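You operate a simulated robot arm through the tools that you are given. There is no shell and no other tool.

You are at the controls of a simulated robot arm. One attempt, no reset.

JOB
Tidy up at the top of the can layer. At the end: the blue buckle from the half of the can layer far from the counter is in the buckle tray; the yellow buckle from the half of the can layer near the counter is in the buckle tray; the red buckle from the half of the can layer near the counter is in the buckle tray; the red tape measure stands on top of the grey cuff; whatever was shut is shut again. Leave all else as you found it, and nothing knocked over.

It is judged by the outcome, as a careful person would: the job done as asked, and still so three seconds after it is handed in. It fails if anything else is knocked over, pushed out of place, dropped, spilled or broken.

ROBOT AND FRAMES
A 7-joint arm with a two-finger parallel gripper, fixed in place. Base frame: the origin is at the foot of the arm, x ahead of it, y to its left, z up. Readings come in m, rad, newtons and seconds.
With the tool pointing down near the work surface it reaches from about 0.3 to 0.7 m from the base axis. Its first joint turns from -1.152 to 1.152 rad. Payload 1.57 kg.
Tool frame: the origin (TCP) lies between the finger pads and is the grasp point; the fingertips stand 0.03 m ahead of it; z points along the fingers, y is the line along which they close. The gripper opens to 0.11 m. The fingers are 0.024 m wide and 0.012 m thick; the gripper's body (0.048 by 0.112 m) begins 0.078 m behind the TCP.
Orientation is that of the tool frame in the base frame, as a unit quaternion [x, y, z, w]. With the fingers straight down and closing along the base's y, the tool's x points along the base's -x, its y along +y and its z along -z.

CONTROLS
- The arm moves only by the tool jog_arm. Its argument "steps" is a list that holds one entry, the list of rows, each a list of 7 numbers: the shift along the tool's x, y, z in units of 150 mm (1.0 is 150 mm), then the turn, a rotation vector about the tool's x, y, z in units of 90 degrees (1.0 is 90 degrees), then the gripper command, from -1 (shut) to 1 (fully open), values between in proportion. In form: [[[dx, dy, dz, ax, ay, az, claw], ...]]. A call has 1 to 20 rows; each row is the pose to reach, as a shift and turn from the pose commanded when the call began, along the tool's axes at that moment. A call with a number of a shift or a turn outside -1 to 1 is refused whole. Each row takes 0.2 s and may step no farther than 0.05 m and 0.15 rad from the row before; otherwise, or with a gripper value out of range, the whole call is refused. A pose out of reach is approached as far as the arm can. The call stops where the force on the tool passes 40 N (or 10 N more than at its start, if that is more) or the arm is blocked; 0.2 s more then pass. The fingers move at their own pace (about 0.108 m/s each) and stop on an object; they squeeze with about 33 N. The grip force told is the motor's: it shows also when the fingers shut on nothing. Time passes only in rows, and 0.2 s behind the last, so rows that repeat a pose let the fingers close. The reply holds the time, the measured pose of the TCP, the force on the tool along the base axes, the opening and the grip force, in the units named above and with some noise, with the torque about the TCP (base axes, N m) and any sound that the robot's microphone picked up, and new pictures: "show" is both (left out), scene, wrist or none.
- Cameras (640 x 400 px; columns grow to the right, rows downward): "scene" is fixed at [0.1585, -0.3982, 1.387]; the picture's right is [0.79, -0.61, 0.00], its down [-0.45, -0.58, -0.67] and it looks along [0.41, 0.53, -0.74] (base axes); focal length 266 px, centre (320, 200). "wrist" rides on the gripper at [0.07, 0.016, -0.141] in the tool frame; the picture's right is [-0.23, 0.97, 0.00], its down [-0.86, -0.20, -0.48] and it looks along [-0.47, -0.11, 0.88] (tool axes); focal length 222 px, centre (320, 200). There is no depth. A picture from a camera that has moved, and an enlarged one, comes with that camera's place and axes in the base frame and with its lens.
- enlarge(camera, box): a new picture of the part [left, top, right, bottom] of that camera's present view, enlarged. It takes no simulated time.
- close_job(): hands the job in; it is judged then, once.

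Places have to be worked out from the pictures, the camera data and where the tool is seen. Open the gripper and draw the arm clear of the work before you hand the job in, unless the task says otherwise.

The tools are called after "Call:" by a JSON object that holds its "method" and its "body". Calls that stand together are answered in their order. jog_arm: Moves the arm, as the interface text tells. Its arguments: {"type":"object","properties":{"steps":{"type":"array"},"show":{"type":"string","enum":["both","scene","wrist","none"]}},"required":["steps"]} The other tools are called the same way: enlarge (camera, box) takes an enlarged picture of a part of a camera's view; close_job () hands the job in.

At the start:

```text
time: 0.0
tool_pos: [0.3845, 0.0173, 1.1328]
tcp_rot: [0.0, 1.0, -0.001, 0.0]
contact_force: [-0.1, -0.8, 0.8]
ft_torque: [0.0, 0.0, 0.02]
finger_gap: 0.1099
grip_force: 0.0
```

scene: 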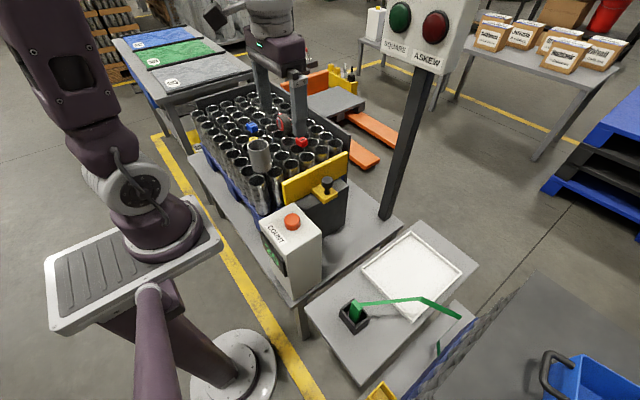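
wrist: 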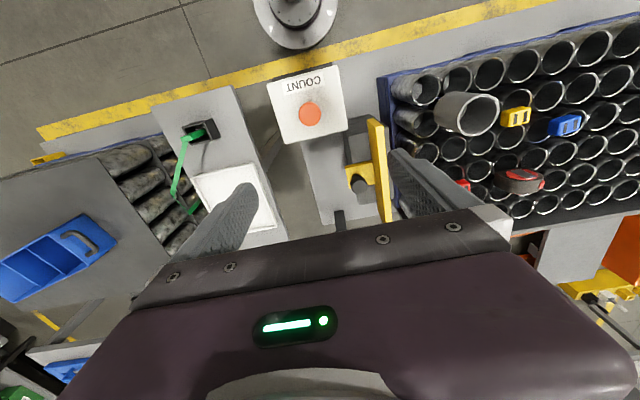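

I start by looking closer at the scene before moving anything: the can layer, the counter and the tray.

Call:
{"method": "enlarge", "body": {"camera": "scene", "box": [180, 70, 360, 220]}}

Call:
{"method": "enlarge", "body": {"camera": "scene", "box": [240, 150, 480, 380]}}

Call:
{"method": "enlarge", "body": {"camera": "wrist", "box": [370, 20, 640, 240]}}

Call:
{"method": "enlarge", "body": {"camera": "wrist", "box": [0, 60, 380, 320]}}

Call:
{"method": "enlarge", "body": {"camera": "scene", "box": [340, 0, 640, 240]}}

```text
2.67 times, centred on (270, 145) of scene
camera zoom: at [0.1585, -0.3982, 1.387], right [0.79, -0.61, 0.0], down [-0.45, -0.58, -0.67], along [0.41, 0.53, -0.74], focal length 708 px, centre (453, 347)
```

zoom: 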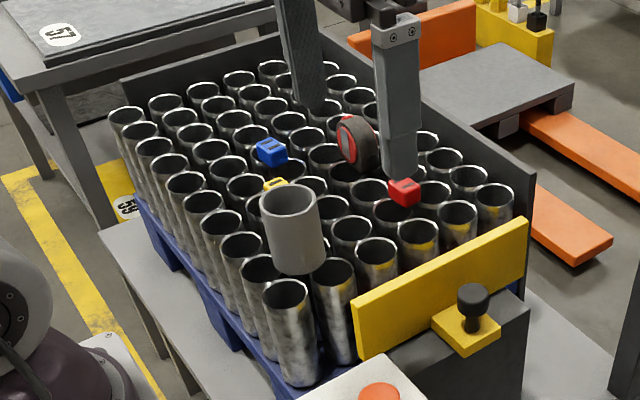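

```text
1.74 times, centred on (360, 265) of scene
camera zoom: at [0.1585, -0.3982, 1.387], right [0.79, -0.61, 0.0], down [-0.45, -0.58, -0.67], along [0.41, 0.53, -0.74], focal length 462 px, centre (250, 87)
```

zoom: 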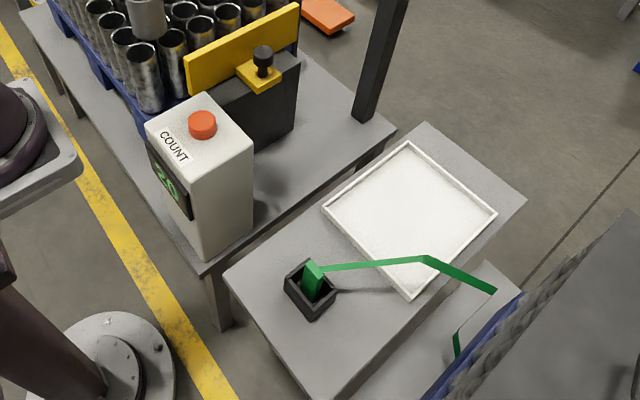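

```text
1.82 times, centred on (505, 130) of wrist
camera zoom: at [0.3152, 0.0323, 1.2734], right [0.23, 0.97, 0.0], down [0.86, -0.2, 0.48], along [0.47, -0.11, -0.88], focal length 404 px, centre (-16, 327)
```

zoom: 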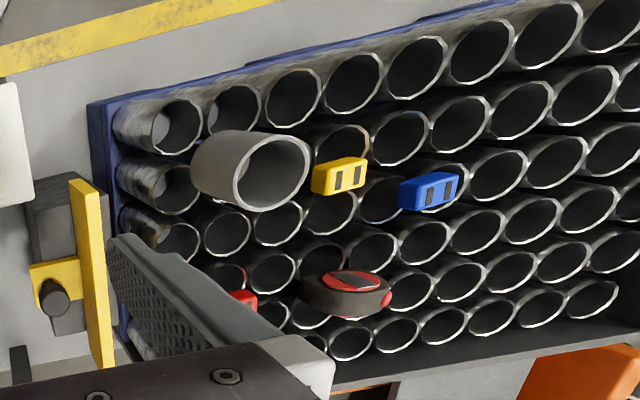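

```text
1.54 times, centred on (190, 190) of wrist
camera zoom: at [0.3152, 0.0323, 1.2734], right [0.23, 0.97, 0.0], down [0.86, -0.2, 0.48], along [0.47, -0.11, -0.88], focal length 342 px, centre (520, 215)
```

zoom: 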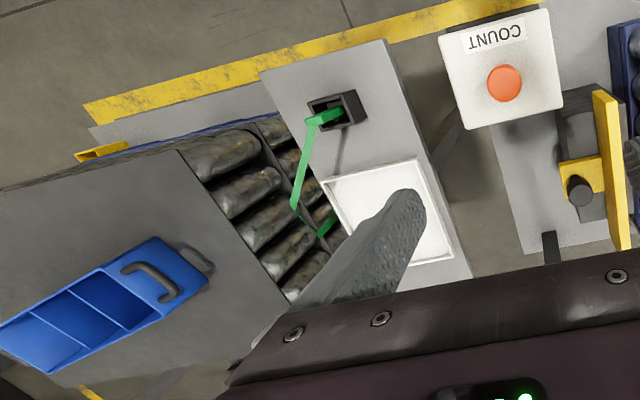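

```text
1.67 times, centred on (490, 120) of scene
camera zoom: at [0.1585, -0.3982, 1.387], right [0.79, -0.61, 0.0], down [-0.45, -0.58, -0.67], along [0.41, 0.53, -0.74], focal length 443 px, centre (37, 333)
```

zoom: 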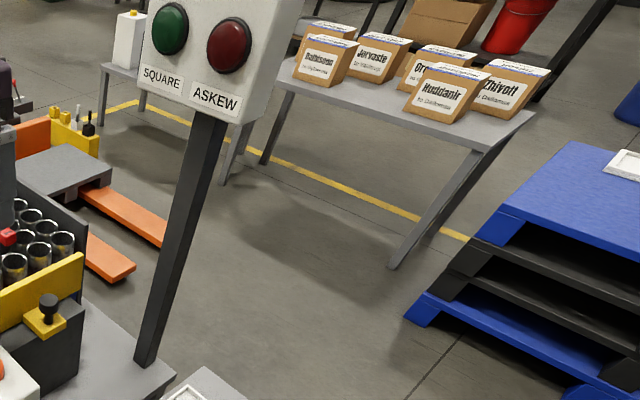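

The can layer, yellow gate, white tray and green strap need closer inspection. I zoom tighter on each.

Call:
{"method": "enlarge", "body": {"camera": "scene", "box": [320, 220, 480, 340]}}

Call:
{"method": "enlarge", "body": {"camera": "scene", "box": [230, 110, 330, 172]}}

Call:
{"method": "enlarge", "body": {"camera": "scene", "box": [250, 160, 370, 300]}}

Call:
{"method": "enlarge", "body": {"camera": "scene", "box": [400, 270, 640, 400]}}

Call:
{"method": "enlarge", "body": {"camera": "wrist", "box": [140, 90, 300, 250]}}

Call:
{"method": "enlarge", "body": {"camera": "wrist", "box": [260, 60, 420, 240]}}

```text
3.33 times, centred on (400, 280) of scene
camera zoom: at [0.1585, -0.3982, 1.387], right [0.79, -0.61, 0.0], down [-0.45, -0.58, -0.67], along [0.41, 0.53, -0.74], focal length 886 px, centre (53, -67)
```

zoom: 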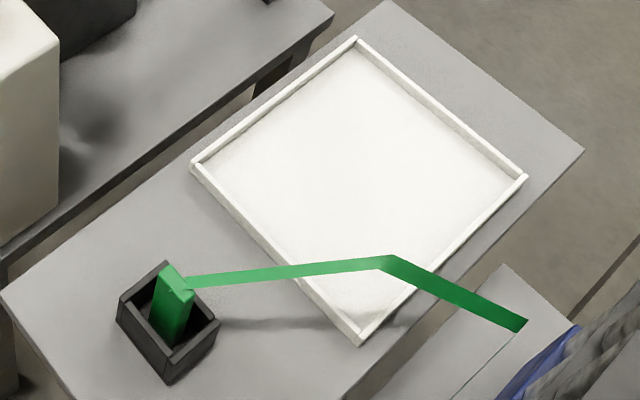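

```text
6.40 times, centred on (280, 141) of scene
camera zoom: at [0.1585, -0.3982, 1.387], right [0.79, -0.61, 0.0], down [-0.45, -0.58, -0.67], along [0.41, 0.53, -0.74], focal length 1700 px, centre (576, 578)
```

zoom: 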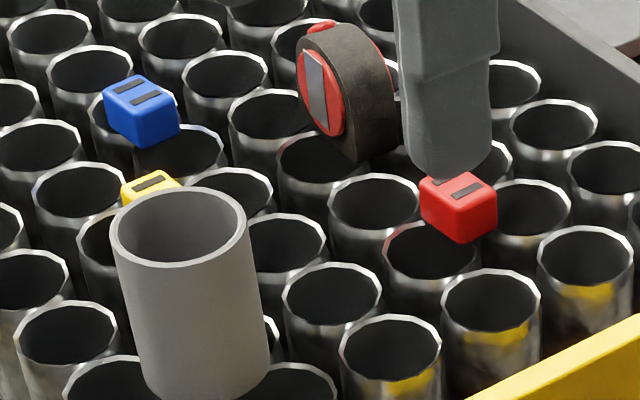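

```text
2.86 times, centred on (310, 230) of scene
camera zoom: at [0.1585, -0.3982, 1.387], right [0.79, -0.61, 0.0], down [-0.45, -0.58, -0.67], along [0.41, 0.53, -0.74], focal length 759 px, centre (349, 114)
```

zoom: 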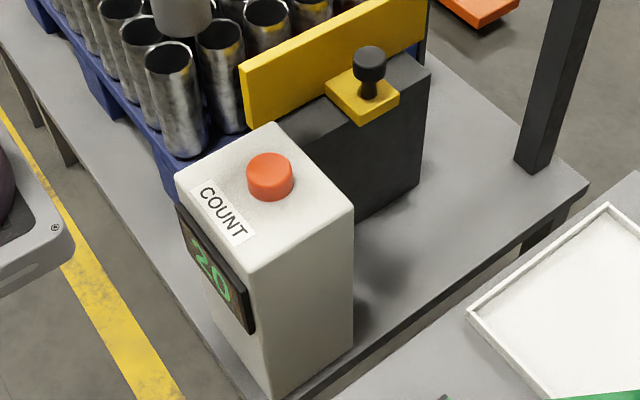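

```text
2.67 times, centred on (520, 335) of scene
camera zoom: at [0.1585, -0.3982, 1.387], right [0.79, -0.61, 0.0], down [-0.45, -0.58, -0.67], along [0.41, 0.53, -0.74], focal length 708 px, centre (-213, -160)
```

zoom: 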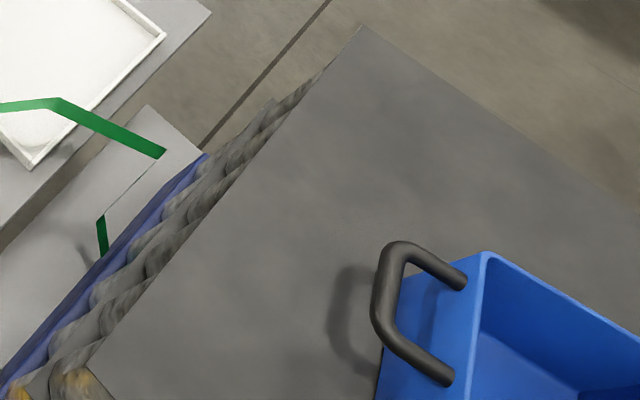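

```text
2.50 times, centred on (220, 170) of wrist
camera zoom: at [0.3152, 0.0323, 1.2734], right [0.23, 0.97, 0.0], down [0.86, -0.2, 0.48], along [0.47, -0.11, -0.88], focal length 555 px, centre (570, 275)
```

zoom: 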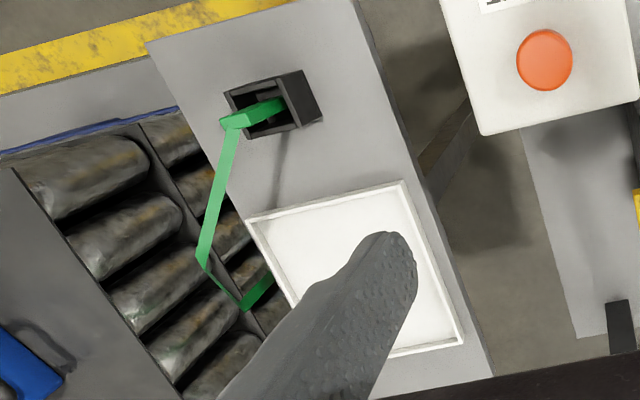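

```text
2.22 times, centred on (340, 150) of wrist
camera zoom: at [0.3152, 0.0323, 1.2734], right [0.23, 0.97, 0.0], down [0.86, -0.2, 0.48], along [0.47, -0.11, -0.88], focal length 494 px, centre (276, 311)
```

zoom: 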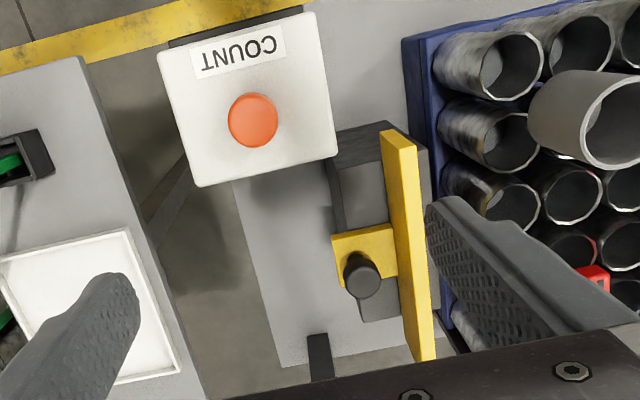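

The reachable white tray sits around x 0.47–0.69, y −0.36…−0.18; the buckles and tape lie on the can tops around y 0.3–0.5. The blue tote is out of reach, so I take the white tray as the buckle tray. I move the hand left at its present height for a closer look.

Call:
{"method": "jog_arm", "body": {"steps": [[[0, 0.25, 0, 0, 0, 0, 1], [0, 0.5, 0, 0, 0, 0, 1], [0, 0.75, 0, 0, 0, 0, 1], [0, 1.0, 0, 0, 0, 0, 1], [0, 1.0, 0, 0, 0, 0, 1]]], "show": "both"}}

```text
time: 1.2
tool_pos: [0.3868, 0.1688, 1.1347]
tcp_rot: [0.0, 1.0, 0.0, 0.0]
contact_force: [0.9, -0.1, -0.8]
ft_torque: [0.0, -0.01, 0.01]
finger_gap: 0.1102
grip_force: 0.1
camera wrist: at [0.3164, 0.1838, 1.2738], right [0.23, 0.97, 0.0], down [0.86, -0.2, 0.48], along [0.47, -0.11, -0.88], focal length 222 px, centre (320, 200)
```

scene: 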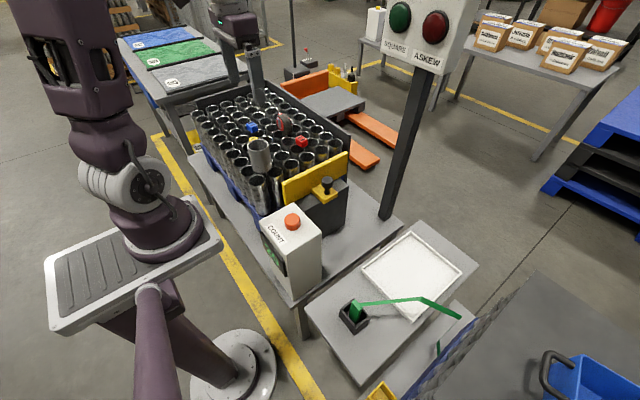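
wrist: 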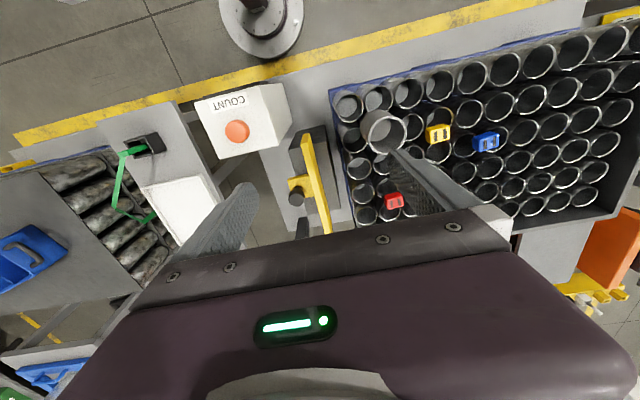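

The arm moves well. I continue another 0.15 m left to view the can layer from above.

Call:
{"method": "jog_arm", "body": {"steps": [[[0, 0.25, 0, 0, 0, 0, 1], [0, 0.5, 0, 0, 0, 0, 1], [0, 0.75, 0, 0, 0, 0, 1], [0, 1.0, 0, 0, 0, 0, 1], [0, 1.0, 0, 0, 0, 0, 1]]], "show": "both"}}

```text
time: 2.4
tool_pos: [0.3858, 0.3198, 1.1328]
tcp_rot: [0.0, 1.0, 0.0, -0.001]
contact_force: [1.8, -0.1, -0.8]
ft_torque: [0.02, -0.01, 0.04]
finger_gap: 0.1102
grip_force: 0.0
camera wrist: at [0.3159, 0.3357, 1.2737], right [0.23, 0.97, 0.0], down [0.86, -0.2, 0.48], along [0.47, -0.11, -0.88], focal length 222 px, centre (320, 200)
```

scene: 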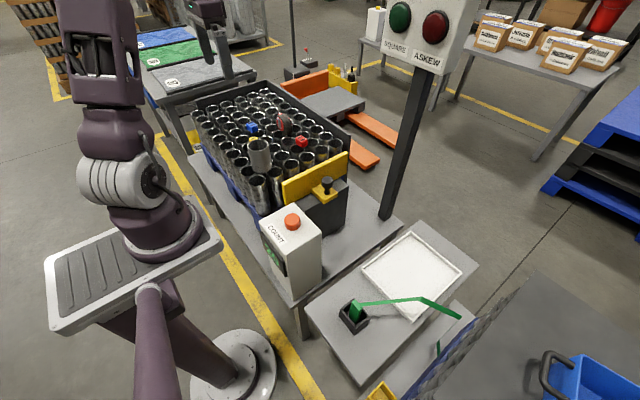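
wrist: 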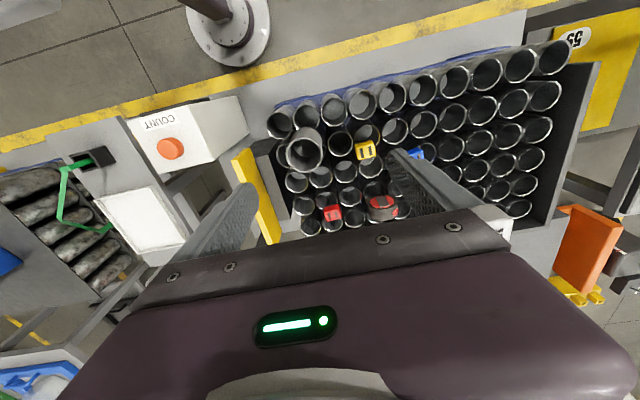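

Now the layer is unobstructed in the scene view. I enlarge both.

Call:
{"method": "enlarge", "body": {"camera": "scene", "box": [180, 75, 360, 215]}}

Call:
{"method": "enlarge", "body": {"camera": "scene", "box": [235, 105, 325, 161]}}

Call:
{"method": "enlarge", "body": {"camera": "wrist", "box": [260, 40, 600, 240]}}

Call:
{"method": "enlarge", "body": {"camera": "wrist", "box": [270, 100, 430, 240]}}

```text
2.86 times, centred on (270, 145) of scene
camera zoom: at [0.1585, -0.3982, 1.387], right [0.79, -0.61, 0.0], down [-0.45, -0.58, -0.67], along [0.41, 0.53, -0.74], focal length 759 px, centre (463, 357)
```

zoom: 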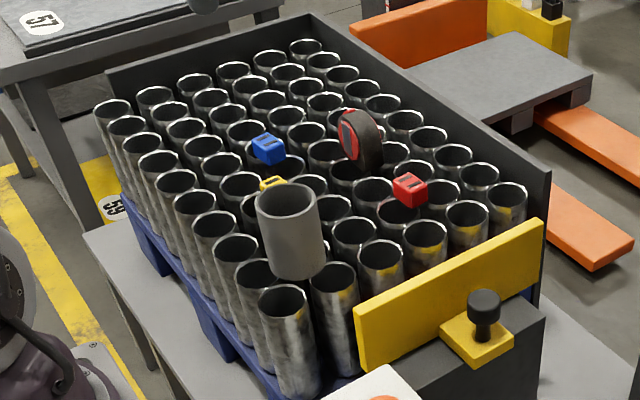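

```text
7.11 times, centred on (280, 133) of scene
camera zoom: at [0.1585, -0.3982, 1.387], right [0.79, -0.61, 0.0], down [-0.45, -0.58, -0.67], along [0.41, 0.53, -0.74], focal length 1889 px, centre (604, 676)
```

zoom: 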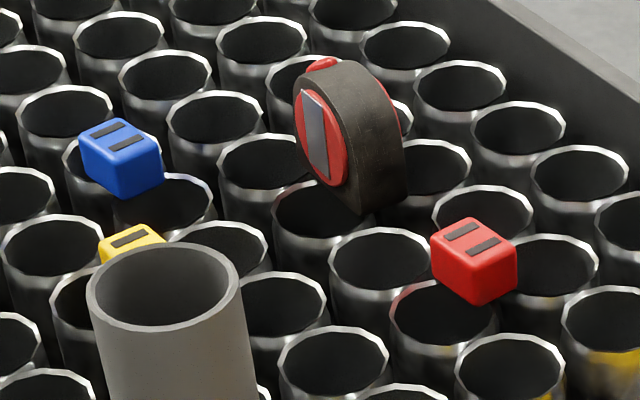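

```text
1.88 times, centred on (430, 140) of wrist
camera zoom: at [0.3159, 0.3357, 1.2737], right [0.23, 0.97, 0.0], down [0.86, -0.2, 0.48], along [0.47, -0.11, -0.88], focal length 418 px, centre (113, 313)
```

zoom: 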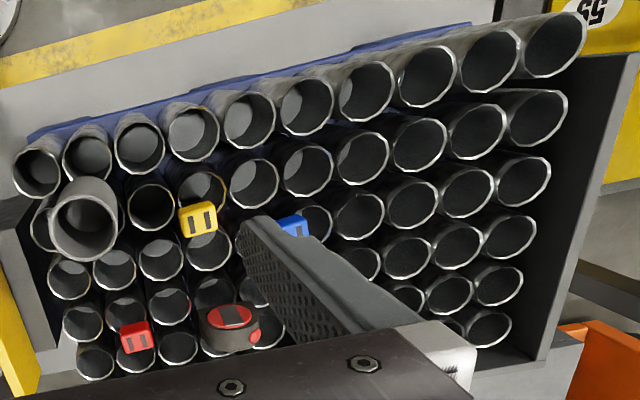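

```text
2.86 times, centred on (350, 170) of wrist
camera zoom: at [0.3159, 0.3357, 1.2737], right [0.23, 0.97, 0.0], down [0.86, -0.2, 0.48], along [0.47, -0.11, -0.88], focal length 635 px, centre (234, 286)
```

zoom: 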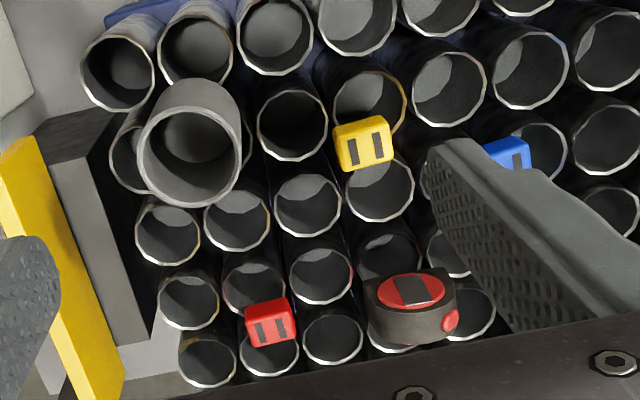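

Only three buckles and the tape are present; can rims are at z≈0.78, cuff rim at z≈0.865. The yellow buckle is near (0.473, 0.408), so I go hover above it with the fingers partly closed to keep clear of its neighbours.

Call:
{"method": "jog_arm", "body": {"steps": [[[-0.15, 0.15, 0.25, 0, 0, 0, 0.3], [-0.3, 0.3, 0.5, 0, 0, 0, 0.3], [-0.45, 0.45, 0.75, 0, 0, 0, 0.3], [-0.58, 0.588, 1.0, 0, 0, 0, 0.3], [-0.58, 0.588, 1.0, 0, 0, 0, 0.3]]], "show": "both"}}

```text
time: 3.6
tool_pos: [0.4715, 0.4043, 0.9815]
tcp_rot: [0.0, 1.0, 0.0, 0.0]
contact_force: [-0.9, 0.2, 1.0]
ft_torque: [-0.05, -0.01, 0.02]
finger_gap: 0.0714
grip_force: 0.1
camera wrist: at [0.402, 0.4197, 1.1217], right [0.23, 0.97, 0.0], down [0.85, -0.2, 0.48], along [0.47, -0.11, -0.88], focal length 222 px, centre (320, 200)
```

scene: 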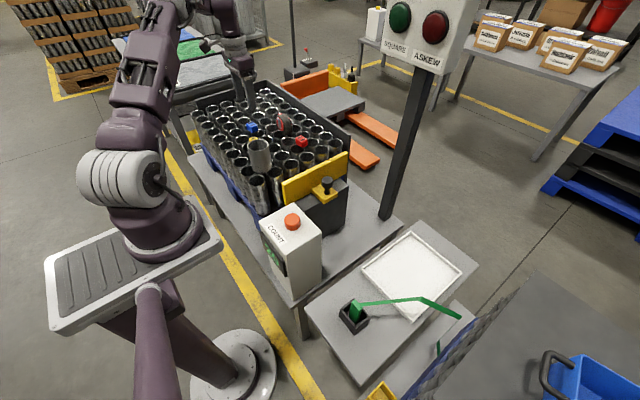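
wrist: 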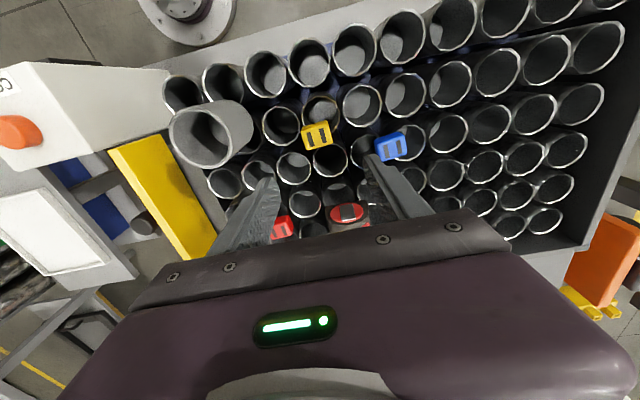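

The yellow buckle is almost exactly under the TCP by the projection. I zoom to refine.

Call:
{"method": "enlarge", "body": {"camera": "wrist", "box": [240, 90, 440, 215]}}

```text
3.20 times, centred on (340, 152) of wrist
camera zoom: at [0.402, 0.4197, 1.1217], right [0.23, 0.97, 0.0], down [0.85, -0.2, 0.48], along [0.47, -0.11, -0.88], focal length 711 px, centre (256, 352)
```

zoom: 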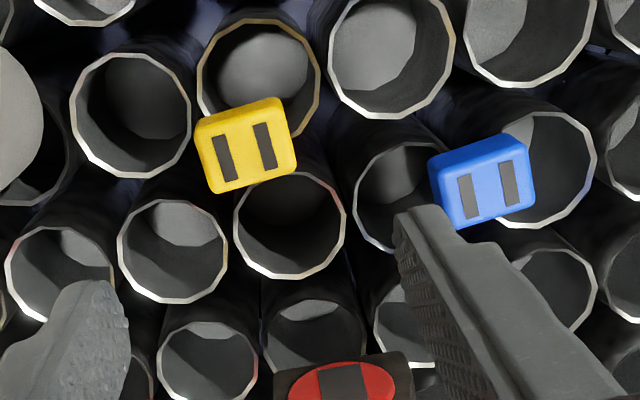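

Yellow's top centre is at about (0.471, 0.400, 0.806), aligned with the base axes. I descend partway with a small y correction and check again before the last bit.

Call:
{"method": "jog_arm", "body": {"steps": [[[0, -0.03, 0.25, 0, 0, 0, 0.3], [0, -0.03, 0.5, 0, 0, 0, 0.3], [0, -0.03, 0.7, 0, 0, 0, 0.3], [0, -0.03, 0.8, 0, 0, 0, 0.3], [0, -0.03, 0.8, 0, 0, 0, 0.3]]], "show": "both"}}

Call:
{"method": "enlarge", "body": {"camera": "wrist", "box": [200, 60, 440, 210]}}

Call:
{"method": "enlarge", "body": {"camera": "scene", "box": [200, 90, 320, 165]}}

```text
time: 4.8
tool_pos: [0.4739, 0.3999, 0.8645]
tcp_rot: [-0.001, 1.0, 0.0, 0.0]
contact_force: [0.0, -0.7, 0.3]
ft_torque: [0.03, -0.01, 0.01]
finger_gap: 0.0715
grip_force: 0.1
camera wrist: at [0.4029, 0.4152, 1.0032], right [0.23, 0.97, 0.0], down [0.85, -0.2, 0.48], along [0.47, -0.11, -0.88], focal length 222 px, centre (320, 200)
```

scene: 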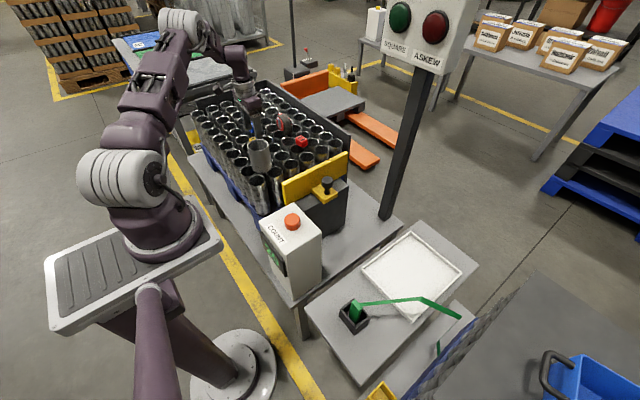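
wrist: 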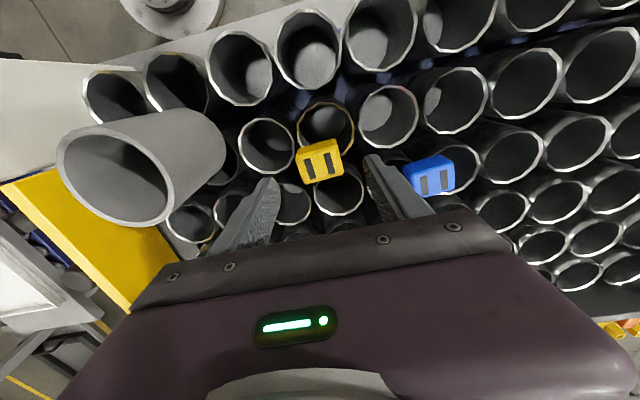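

```text
2.67 times, centred on (320, 135) of wrist
camera zoom: at [0.4029, 0.4152, 1.0032], right [0.23, 0.97, 0.0], down [0.85, -0.2, 0.48], along [0.47, -0.11, -0.88], focal length 592 px, centre (320, 373)
```

zoom: 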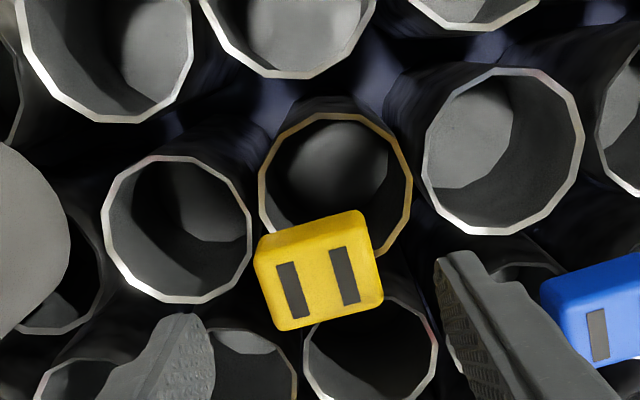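

```text
5.33 times, centred on (260, 128) of scene
camera zoom: at [0.1585, -0.3982, 1.387], right [0.79, -0.61, 0.0], down [-0.45, -0.58, -0.67], along [0.41, 0.53, -0.74], focal length 1417 px, centre (640, 587)
```

zoom: 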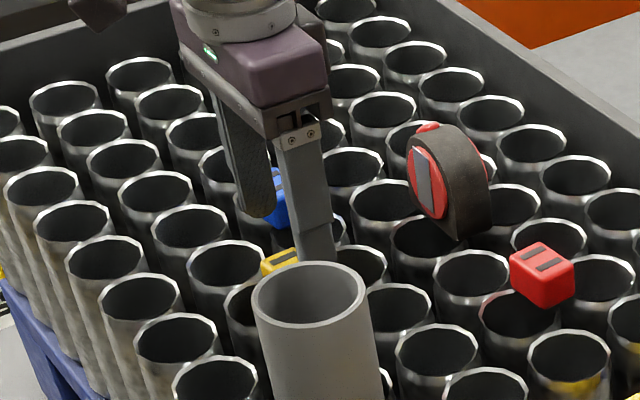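

The buckle is centred between the fingers (x and row offsets under 1 mm). I go down to TCP z≈0.818, tips just above the rims, and close.

Call:
{"method": "jog_arm", "body": {"steps": [[[0, 0, 0.15, 0, 0, 0, 0.3], [0, 0, 0.3, 0, 0, 0, 0.3], [0, 0, 0.3, 0, 0, 0, 0.3], [0, 0, 0.3, 0, 0, 0, 0.0], [0, 0, 0.3, 0, 0, 0, -1], [0, 0, 0.3, 0, 0, 0, -1], [0, 0, 0.3, 0, 0, 0, -1]]], "show": "both"}}

```text
time: 6.4
tool_pos: [0.4722, 0.4008, 0.818]
tcp_rot: [0.0, 1.0, 0.0, -0.001]
contact_force: [-0.5, 0.4, -0.7]
ft_torque: [-0.03, 0.01, 0.01]
finger_gap: 0.0386
grip_force: 33.0
camera wrist: at [0.4023, 0.4156, 0.959], right [0.23, 0.97, 0.0], down [0.86, -0.2, 0.48], along [0.47, -0.11, -0.88], focal length 222 px, centre (320, 200)
```

scene: 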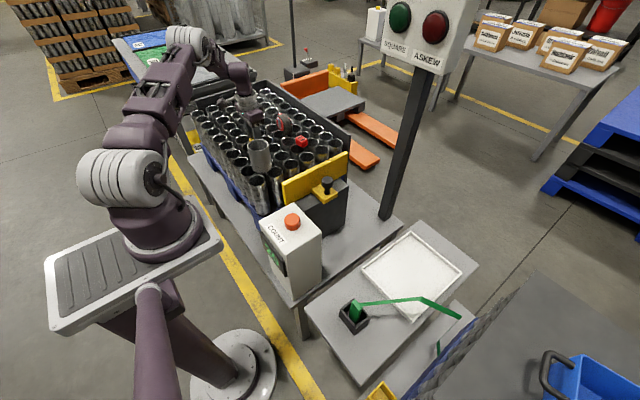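
wrist: 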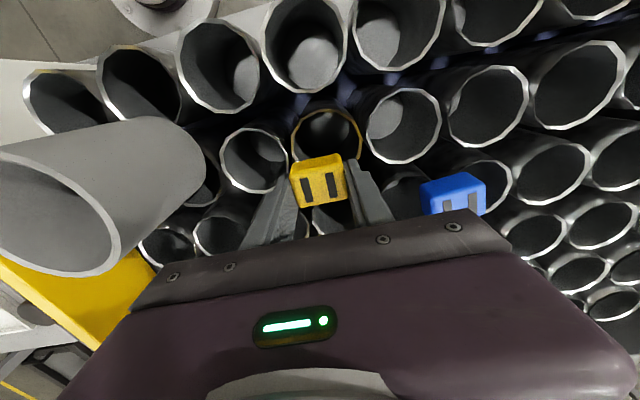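

Gripped: gap 0.0386 m, 33 N. I lift straight up 0.15 m and check it stays held and nothing else moved.

Call:
{"method": "jog_arm", "body": {"steps": [[[0, 0, -0.1, 0, 0, 0, -1], [0, 0, -0.25, 0, 0, 0, -1], [0, 0, -0.5, 0, 0, 0, -1], [0, 0, -0.75, 0, 0, 0, -1], [0, 0, -1.0, 0, 0, 0, -1]]], "show": "wrist"}}

Call:
{"method": "jog_arm", "body": {"steps": [[[0, -0.25, -0.1, 0, 0, 0, -1], [0, -0.5, -0.2, 0, 0, 0, -1], [0, -0.75, -0.2, 0, 0, 0, -1], [0, -1.0, -0.2, 0, 0, 0, -1]]], "show": "both"}}

```text
time: 7.6
tool_pos: [0.4732, 0.3986, 0.9679]
tcp_rot: [0.001, 1.0, 0.0, 0.0]
contact_force: [0.3, -0.2, -0.8]
ft_torque: [0.03, -0.01, -0.01]
finger_gap: 0.0389
grip_force: 32.7
camera wrist: at [0.4031, 0.4134, 1.1089], right [0.23, 0.97, 0.0], down [0.86, -0.2, 0.48], along [0.47, -0.11, -0.88], focal length 222 px, centre (320, 200)
```

wrist: 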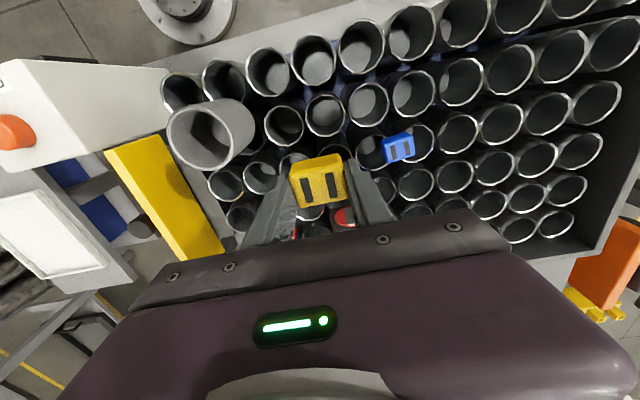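

```text
time: 8.6
tool_pos: [0.4704, 0.2501, 0.9974]
tcp_rot: [0.0, 1.0, 0.0, 0.001]
contact_force: [0.5, 0.1, -0.1]
ft_torque: [-0.02, -0.03, 0.0]
finger_gap: 0.0388
grip_force: 33.2
camera wrist: at [0.3996, 0.2649, 1.1377], right [0.23, 0.97, 0.0], down [0.86, -0.2, 0.48], along [0.47, -0.11, -0.88], focal length 222 px, centre (320, 200)
```

scene: 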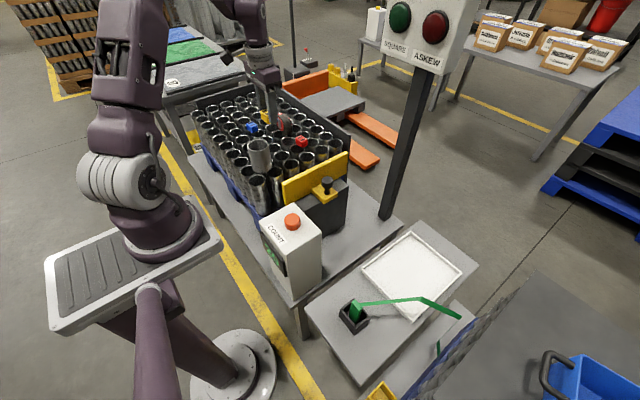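
wrist: 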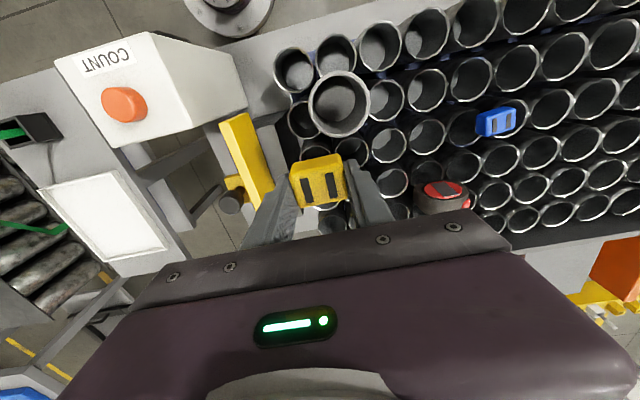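

The yellow buckle is held firmly. I carry it further toward −y at z≈1.0.

Call:
{"method": "jog_arm", "body": {"steps": [[[0, -0.25, 0, 0, 0, 0, -1], [0, -0.5, 0, 0, 0, 0, -1], [0, -0.75, 0, 0, 0, 0, -1], [0, -1.0, 0, 0, 0, 0, -1]]], "show": "wrist"}}

Call:
{"method": "jog_arm", "body": {"steps": [[[0, -0.25, 0, 0, 0, 0, -1], [0, -0.5, 0, 0, 0, 0, -1], [0, -0.75, 0, 0, 0, 0, -1], [0, -1.0, 0, 0, 0, 0, -1]]], "show": "both"}}

```text
time: 9.6
tool_pos: [0.4726, 0.0978, 0.9974]
tcp_rot: [0.0, 1.0, 0.0, 0.001]
contact_force: [-0.1, -0.7, -0.5]
ft_torque: [0.0, -0.02, 0.0]
finger_gap: 0.0387
grip_force: 33.6
camera wrist: at [0.4015, 0.113, 1.1377], right [0.23, 0.97, 0.0], down [0.85, -0.2, 0.48], along [0.47, -0.11, -0.88], focal length 222 px, centre (320, 200)
```

wrist: 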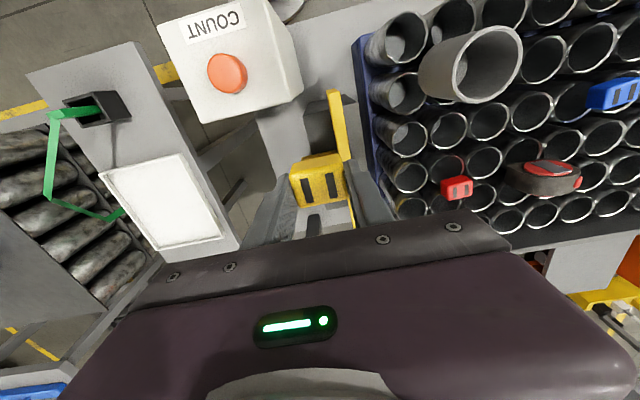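

```text
time: 10.6
tool_pos: [0.4699, -0.0504, 0.9953]
tcp_rot: [0.0, 1.0, 0.0, 0.0]
contact_force: [-0.8, -0.6, -0.4]
ft_torque: [0.02, -0.02, 0.0]
finger_gap: 0.039
grip_force: 33.1
camera wrist: at [0.4006, -0.0342, 1.1368], right [0.23, 0.97, 0.0], down [0.86, -0.2, 0.48], along [0.47, -0.11, -0.88], focal length 222 px, centre (320, 200)
```

scene: 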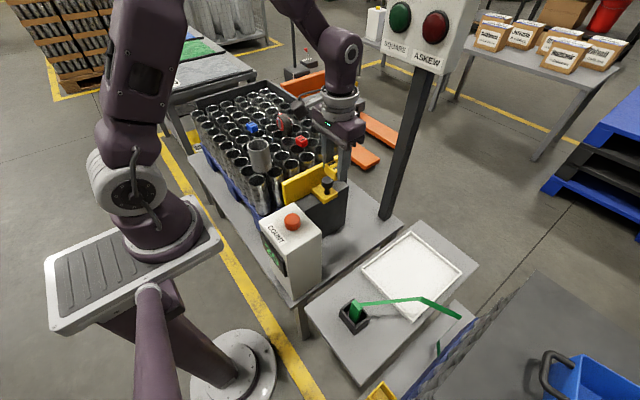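
wrist: 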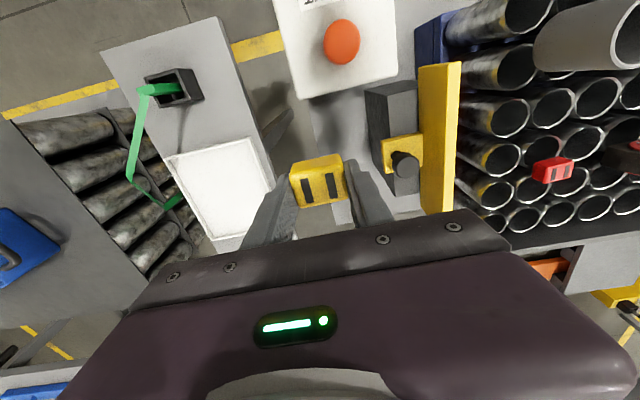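

Tray rim corners solve to about x 0.468, y −0.365…−0.185, z≈0.70. I move over the tray, aiming for a spot at (0.53, −0.25), well clear of the strap.

Call:
{"method": "jog_arm", "body": {"steps": [[[-0.1, -0.25, 0, 0, 0, 0, -1], [-0.2, -0.5, 0, 0, 0, 0, -1], [-0.3, -0.75, 0, 0, 0, 0, -1], [-0.4, -1.0, 0, 0, 0, 0, -1]]], "show": "wrist"}}

Call:
{"method": "jog_arm", "body": {"steps": [[[0, -0.15, 0.2, 0, 0, 0, -1], [0, -0.33, 0.4, 0, 0, 0, -1], [0, -0.33, 0.6, 0, 0, 0, -1], [0, -0.33, 0.6, 0, 0, 0, -1]]], "show": "both"}}

```text
time: 11.6
tool_pos: [0.5308, -0.1996, 0.9962]
tcp_rot: [0.0, 1.0, 0.0, 0.0]
contact_force: [0.9, 0.0, -0.7]
ft_torque: [0.02, 0.0, 0.02]
finger_gap: 0.0388
grip_force: 33.2
camera wrist: at [0.4613, -0.1837, 1.1376], right [0.23, 0.97, 0.0], down [0.86, -0.2, 0.48], along [0.47, -0.11, -0.88], focal length 222 px, centre (320, 200)
```

wrist: 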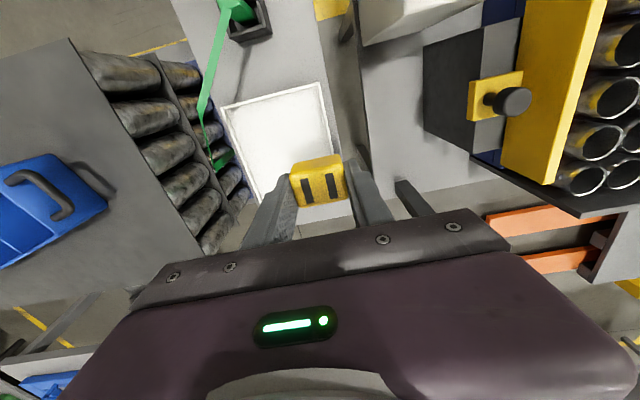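

```text
time: 12.6
tool_pos: [0.5322, -0.2499, 0.9078]
tcp_rot: [0.0, 1.0, 0.0, 0.0]
contact_force: [-0.3, -0.5, -0.6]
ft_torque: [0.02, 0.0, -0.01]
finger_gap: 0.0388
grip_force: 32.9
camera wrist: at [0.4619, -0.2331, 1.049], right [0.23, 0.97, 0.0], down [0.85, -0.2, 0.48], along [0.47, -0.11, -0.88], focal length 222 px, centre (320, 200)
```

scene: 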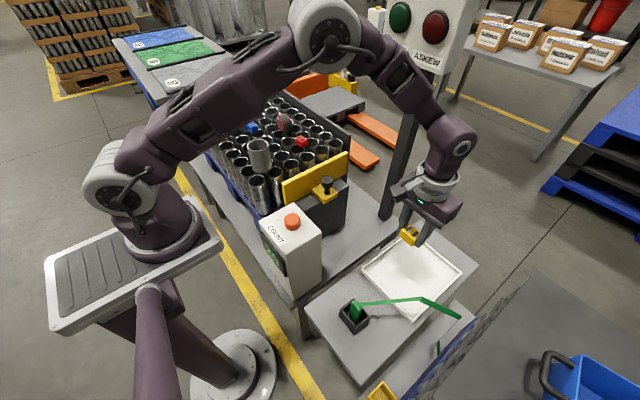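
wrist: 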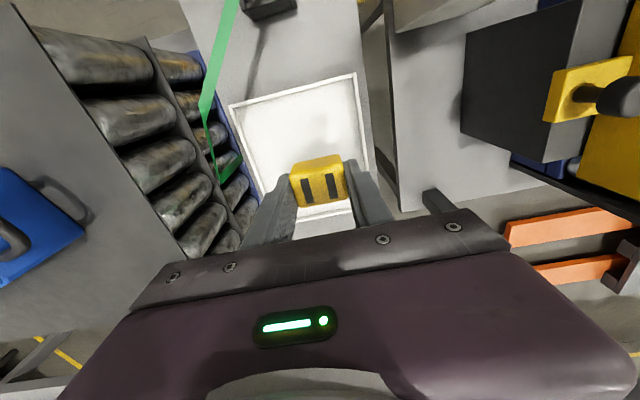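

Everything is lined up over the tray. I descend 0.15 m, then feel for the tray floor in small steps.

Call:
{"method": "jog_arm", "body": {"steps": [[[0, 0, 0.25, 0, 0, 0, -1], [0, 0, 0.5, 0, 0, 0, -1], [0, 0, 0.75, 0, 0, 0, -1], [0, 0, 1.0, 0, 0, 0, -1]]], "show": "both"}}

Call:
{"method": "enlarge", "body": {"camera": "scene", "box": [340, 190, 500, 300]}}

```text
time: 13.6
tool_pos: [0.5335, -0.2505, 0.7559]
tcp_rot: [0.0, 1.0, 0.0, 0.0]
contact_force: [0.2, -0.2, -0.8]
ft_torque: [-0.01, -0.02, 0.01]
finger_gap: 0.0388
grip_force: 32.9
camera wrist: at [0.4628, -0.234, 0.8971], right [0.23, 0.97, 0.0], down [0.85, -0.2, 0.48], along [0.47, -0.11, -0.88], focal length 222 px, centre (320, 200)
```

scene: 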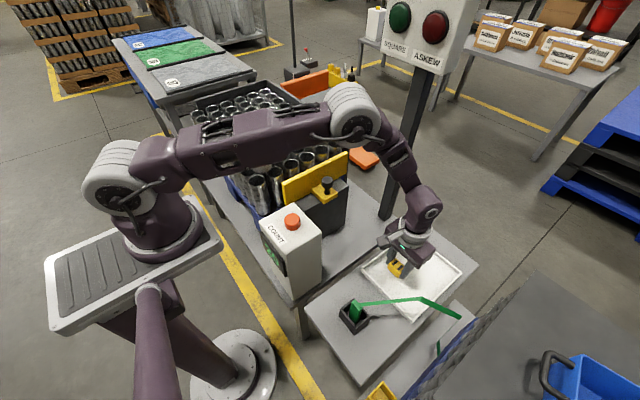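
wrist: 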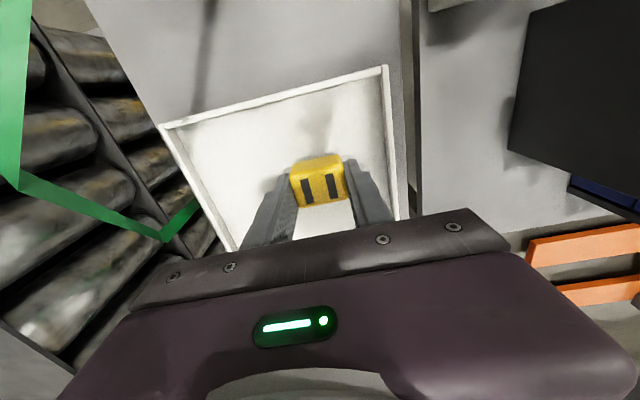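

```text
3.64 times, centred on (420, 245) of scene
camera zoom: at [0.1585, -0.3982, 1.387], right [0.79, -0.61, 0.0], down [-0.45, -0.58, -0.67], along [0.41, 0.53, -0.74], focal length 966 px, centre (-44, 36)
```

zoom: 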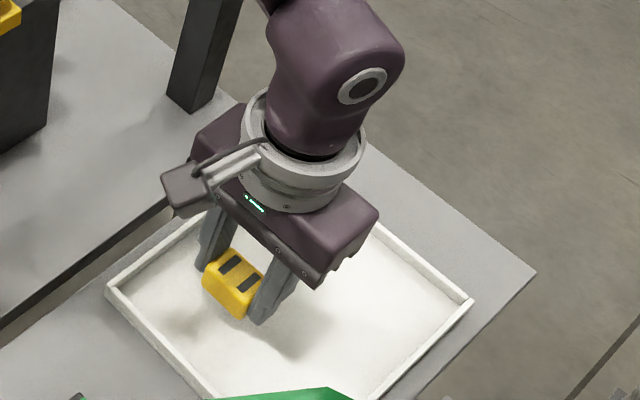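

Shadows put the buckle about 2–3 cm above the tray floor. I step down slowly.

Call:
{"method": "jog_arm", "body": {"steps": [[[0, 0, 0.04, 0, 0, 0, -1], [0, 0, 0.08, 0, 0, 0, -1], [0, 0, 0.12, 0, 0, 0, -1]]], "show": "wrist"}}

Call:
{"method": "enlarge", "body": {"camera": "scene", "box": [370, 230, 450, 280]}}

```text
time: 14.4
tool_pos: [0.5323, -0.2484, 0.7381]
tcp_rot: [0.0, 1.0, 0.0, 0.0]
contact_force: [-0.5, 0.6, -0.7]
ft_torque: [0.03, 0.01, 0.01]
finger_gap: 0.0388
grip_force: 32.9
camera wrist: at [0.4621, -0.2335, 0.8799], right [0.23, 0.97, 0.0], down [0.86, -0.2, 0.48], along [0.47, -0.11, -0.88], focal length 222 px, centre (320, 200)
```

wrist: 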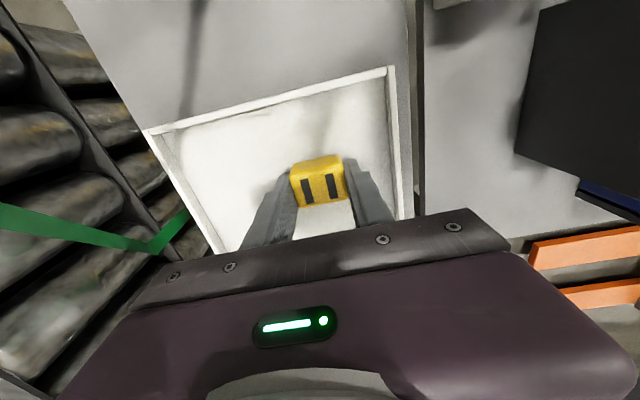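

```text
8.00 times, centred on (410, 255) of scene
camera zoom: at [0.1585, -0.3982, 1.387], right [0.79, -0.61, 0.0], down [-0.45, -0.58, -0.67], along [0.41, 0.53, -0.74], focal length 2125 px, centre (-400, -240)
```

zoom: 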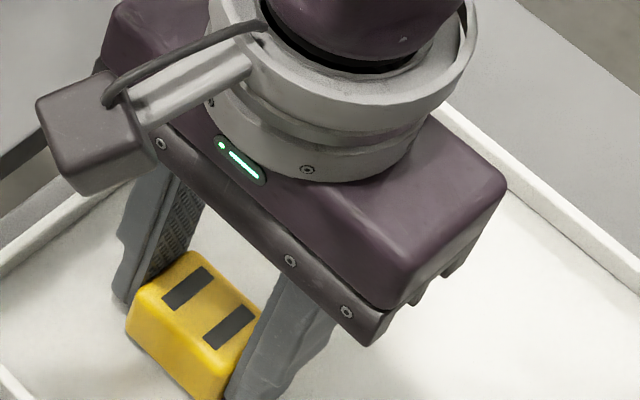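

No contact yet at TCP z 0.738. I go down in 2–3 mm rows.

Call:
{"method": "jog_arm", "body": {"steps": [[[0, 0, 0.02, 0, 0, 0, -1], [0, 0, 0.035, 0, 0, 0, -1]]], "show": "none"}}

Call:
{"method": "jog_arm", "body": {"steps": [[[0, 0, 0.015, 0, 0, 0, -1], [0, 0, 0.025, 0, 0, 0, -1]]], "show": "none"}}

Call:
{"method": "enlarge", "body": {"camera": "scene", "box": [370, 230, 450, 280]}}

```text
time: 15.2
tool_pos: [0.5341, -0.2489, 0.7359]
tcp_rot: [-0.001, 1.0, 0.0, 0.001]
contact_force: [-1.4, 1.0, 7.9]
ft_torque: [0.01, 0.01, 0.0]
finger_gap: 0.0388
grip_force: 33.3
stopped in row 2: the force on the tool passed its limit at 42 N (the readings are from after the stop); the commanded pose is now the measured one
```

```text
time: 15.6
tool_pos: [0.5337, -0.2484, 0.7364]
tcp_rot: [0.0, 1.0, 0.0, 0.0]
contact_force: [-1.2, 0.2, 8.1]
ft_torque: [0.04, 0.05, -0.02]
finger_gap: 0.0389
grip_force: 33.7
stopped in row 2: the force on the tool passed its limit at 48 N (the readings are from after the stop); the commanded pose is now the measured one
```

```text
8.00 times, centred on (410, 255) of scene
camera zoom: at [0.1583, -0.3982, 1.387], right [0.79, -0.61, 0.0], down [-0.45, -0.58, -0.67], along [0.41, 0.53, -0.74], focal length 2125 px, centre (-400, -240)
```

zoom: 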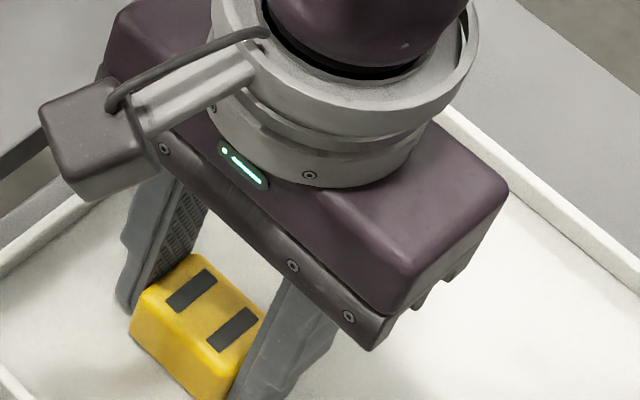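

The buckle rests on the tray floor (contact at TCP z≈0.736). I open to about 0.07 m and lift straight up.

Call:
{"method": "jog_arm", "body": {"steps": [[[0, 0, 0, 0, 0, 0, -0.2], [0, 0, 0, 0, 0, 0, 0.2], [0, 0, 0, 0, 0, 0, 0.2], [0, 0, -0.1, 0, 0, 0, 0.2], [0, 0, -0.3, 0, 0, 0, 0.2], [0, 0, -0.6, 0, 0, 0, 0.2], [0, 0, -0.8, 0, 0, 0, 0.2], [0, 0, -1.0, 0, 0, 0, 0.2]]], "show": "both"}}

Call:
{"method": "enlarge", "body": {"camera": "scene", "box": [340, 220, 500, 320]}}

```text
time: 17.4
tool_pos: [0.5332, -0.249, 0.8839]
tcp_rot: [0.0, 1.0, 0.0, 0.0]
contact_force: [0.5, -0.3, -0.3]
ft_torque: [0.0, -0.01, -0.03]
finger_gap: 0.0658
grip_force: 0.0
camera wrist: at [0.4626, -0.2323, 1.0238], right [0.23, 0.97, 0.0], down [0.85, -0.2, 0.48], along [0.47, -0.11, -0.88], focal length 222 px, centre (320, 200)
```

scene: 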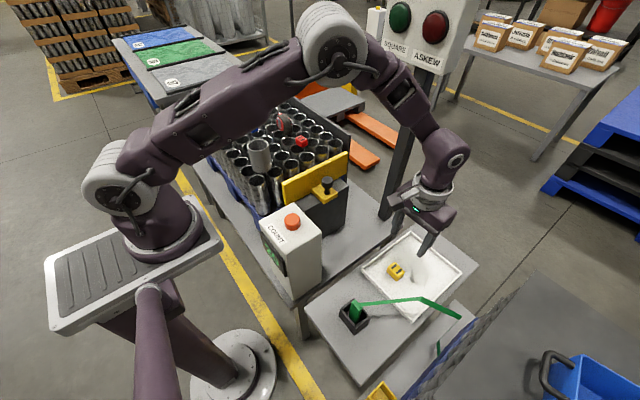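
wrist: 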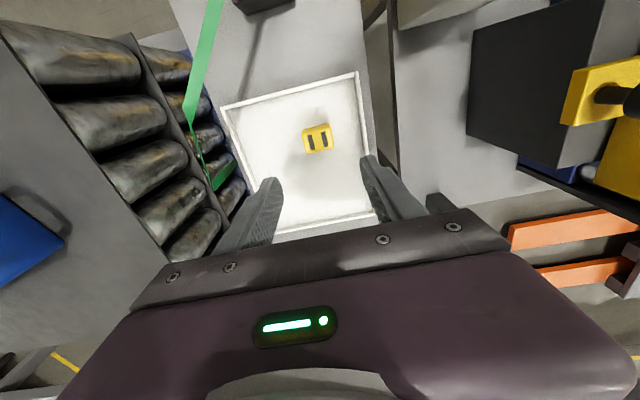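

```text
4.00 times, centred on (420, 270) of scene
camera zoom: at [0.1585, -0.3982, 1.387], right [0.79, -0.61, 0.0], down [-0.45, -0.58, -0.67], along [0.41, 0.53, -0.74], focal length 1063 px, centre (-80, -80)
```

zoom: 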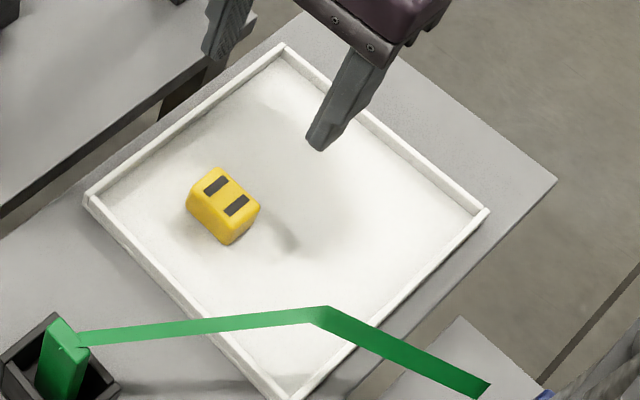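

Yellow is settled in the tray. I go back toward the can layer for the red buckle, rising to z≈1.0 and drawing in to x≈0.47 while crossing.

Call:
{"method": "jog_arm", "body": {"steps": [[[0.1, 0.1, -0.25, 0, 0, 0, 0.2], [0.2, 0.3, -0.5, 0, 0, 0, 0.2], [0.3, 0.53, -0.65, 0, 0, 0, 0.2], [0.4, 0.77, -0.75, 0, 0, 0, 0.2], [0.4, 1.0, -0.75, 0, 0, 0, 0.2]]], "show": "none"}}

Call:
{"method": "jog_arm", "body": {"steps": [[[0, 0.25, 0, 0, 0, 0, 0.2], [0, 0.5, 0, 0, 0, 0, 0.2], [0, 0.75, 0, 0, 0, 0, 0.2], [0, 1.0, 0, 0, 0, 0, 0.2]]], "show": "none"}}

Call:
{"method": "jog_arm", "body": {"steps": [[[0, 0.25, 0, 0, 0, 0, 0.2], [0, 0.5, 0, 0, 0, 0, 0.2], [0, 0.75, 0, 0, 0, 0, 0.2], [0, 1.0, 0, 0, 0, 0, 0.2], [0, 1.0, 0, 0, 0, 0, 0.2]]], "show": "both"}}

```text
refused: row 2 steps farther than a row can; nothing moved
```

```text
time: 18.4
tool_pos: [0.5306, -0.0995, 0.8858]
tcp_rot: [0.001, 1.0, 0.0, 0.002]
contact_force: [-0.4, -0.3, -0.3]
ft_torque: [0.0, 0.01, 0.01]
finger_gap: 0.0658
grip_force: 0.1
```

```text
time: 19.6
tool_pos: [0.5324, 0.0501, 0.8839]
tcp_rot: [0.0, 1.0, 0.0, 0.0]
contact_force: [0.0, -0.7, 0.0]
ft_torque: [-0.03, 0.01, -0.01]
finger_gap: 0.066
grip_force: 0.1
camera wrist: at [0.4635, 0.0662, 1.0249], right [0.23, 0.97, 0.0], down [0.85, -0.2, 0.48], along [0.47, -0.11, -0.88], focal length 222 px, centre (320, 200)
```

scene: 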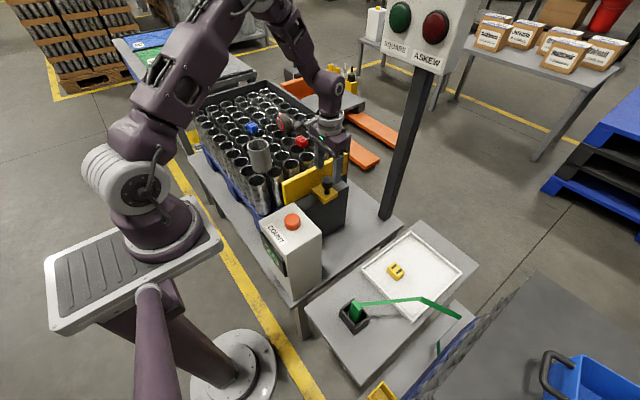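
wrist: 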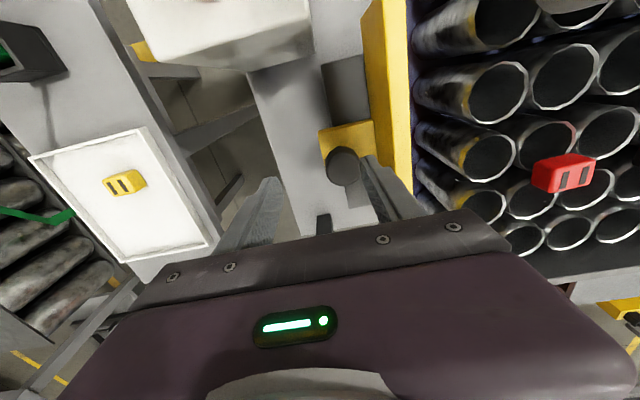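

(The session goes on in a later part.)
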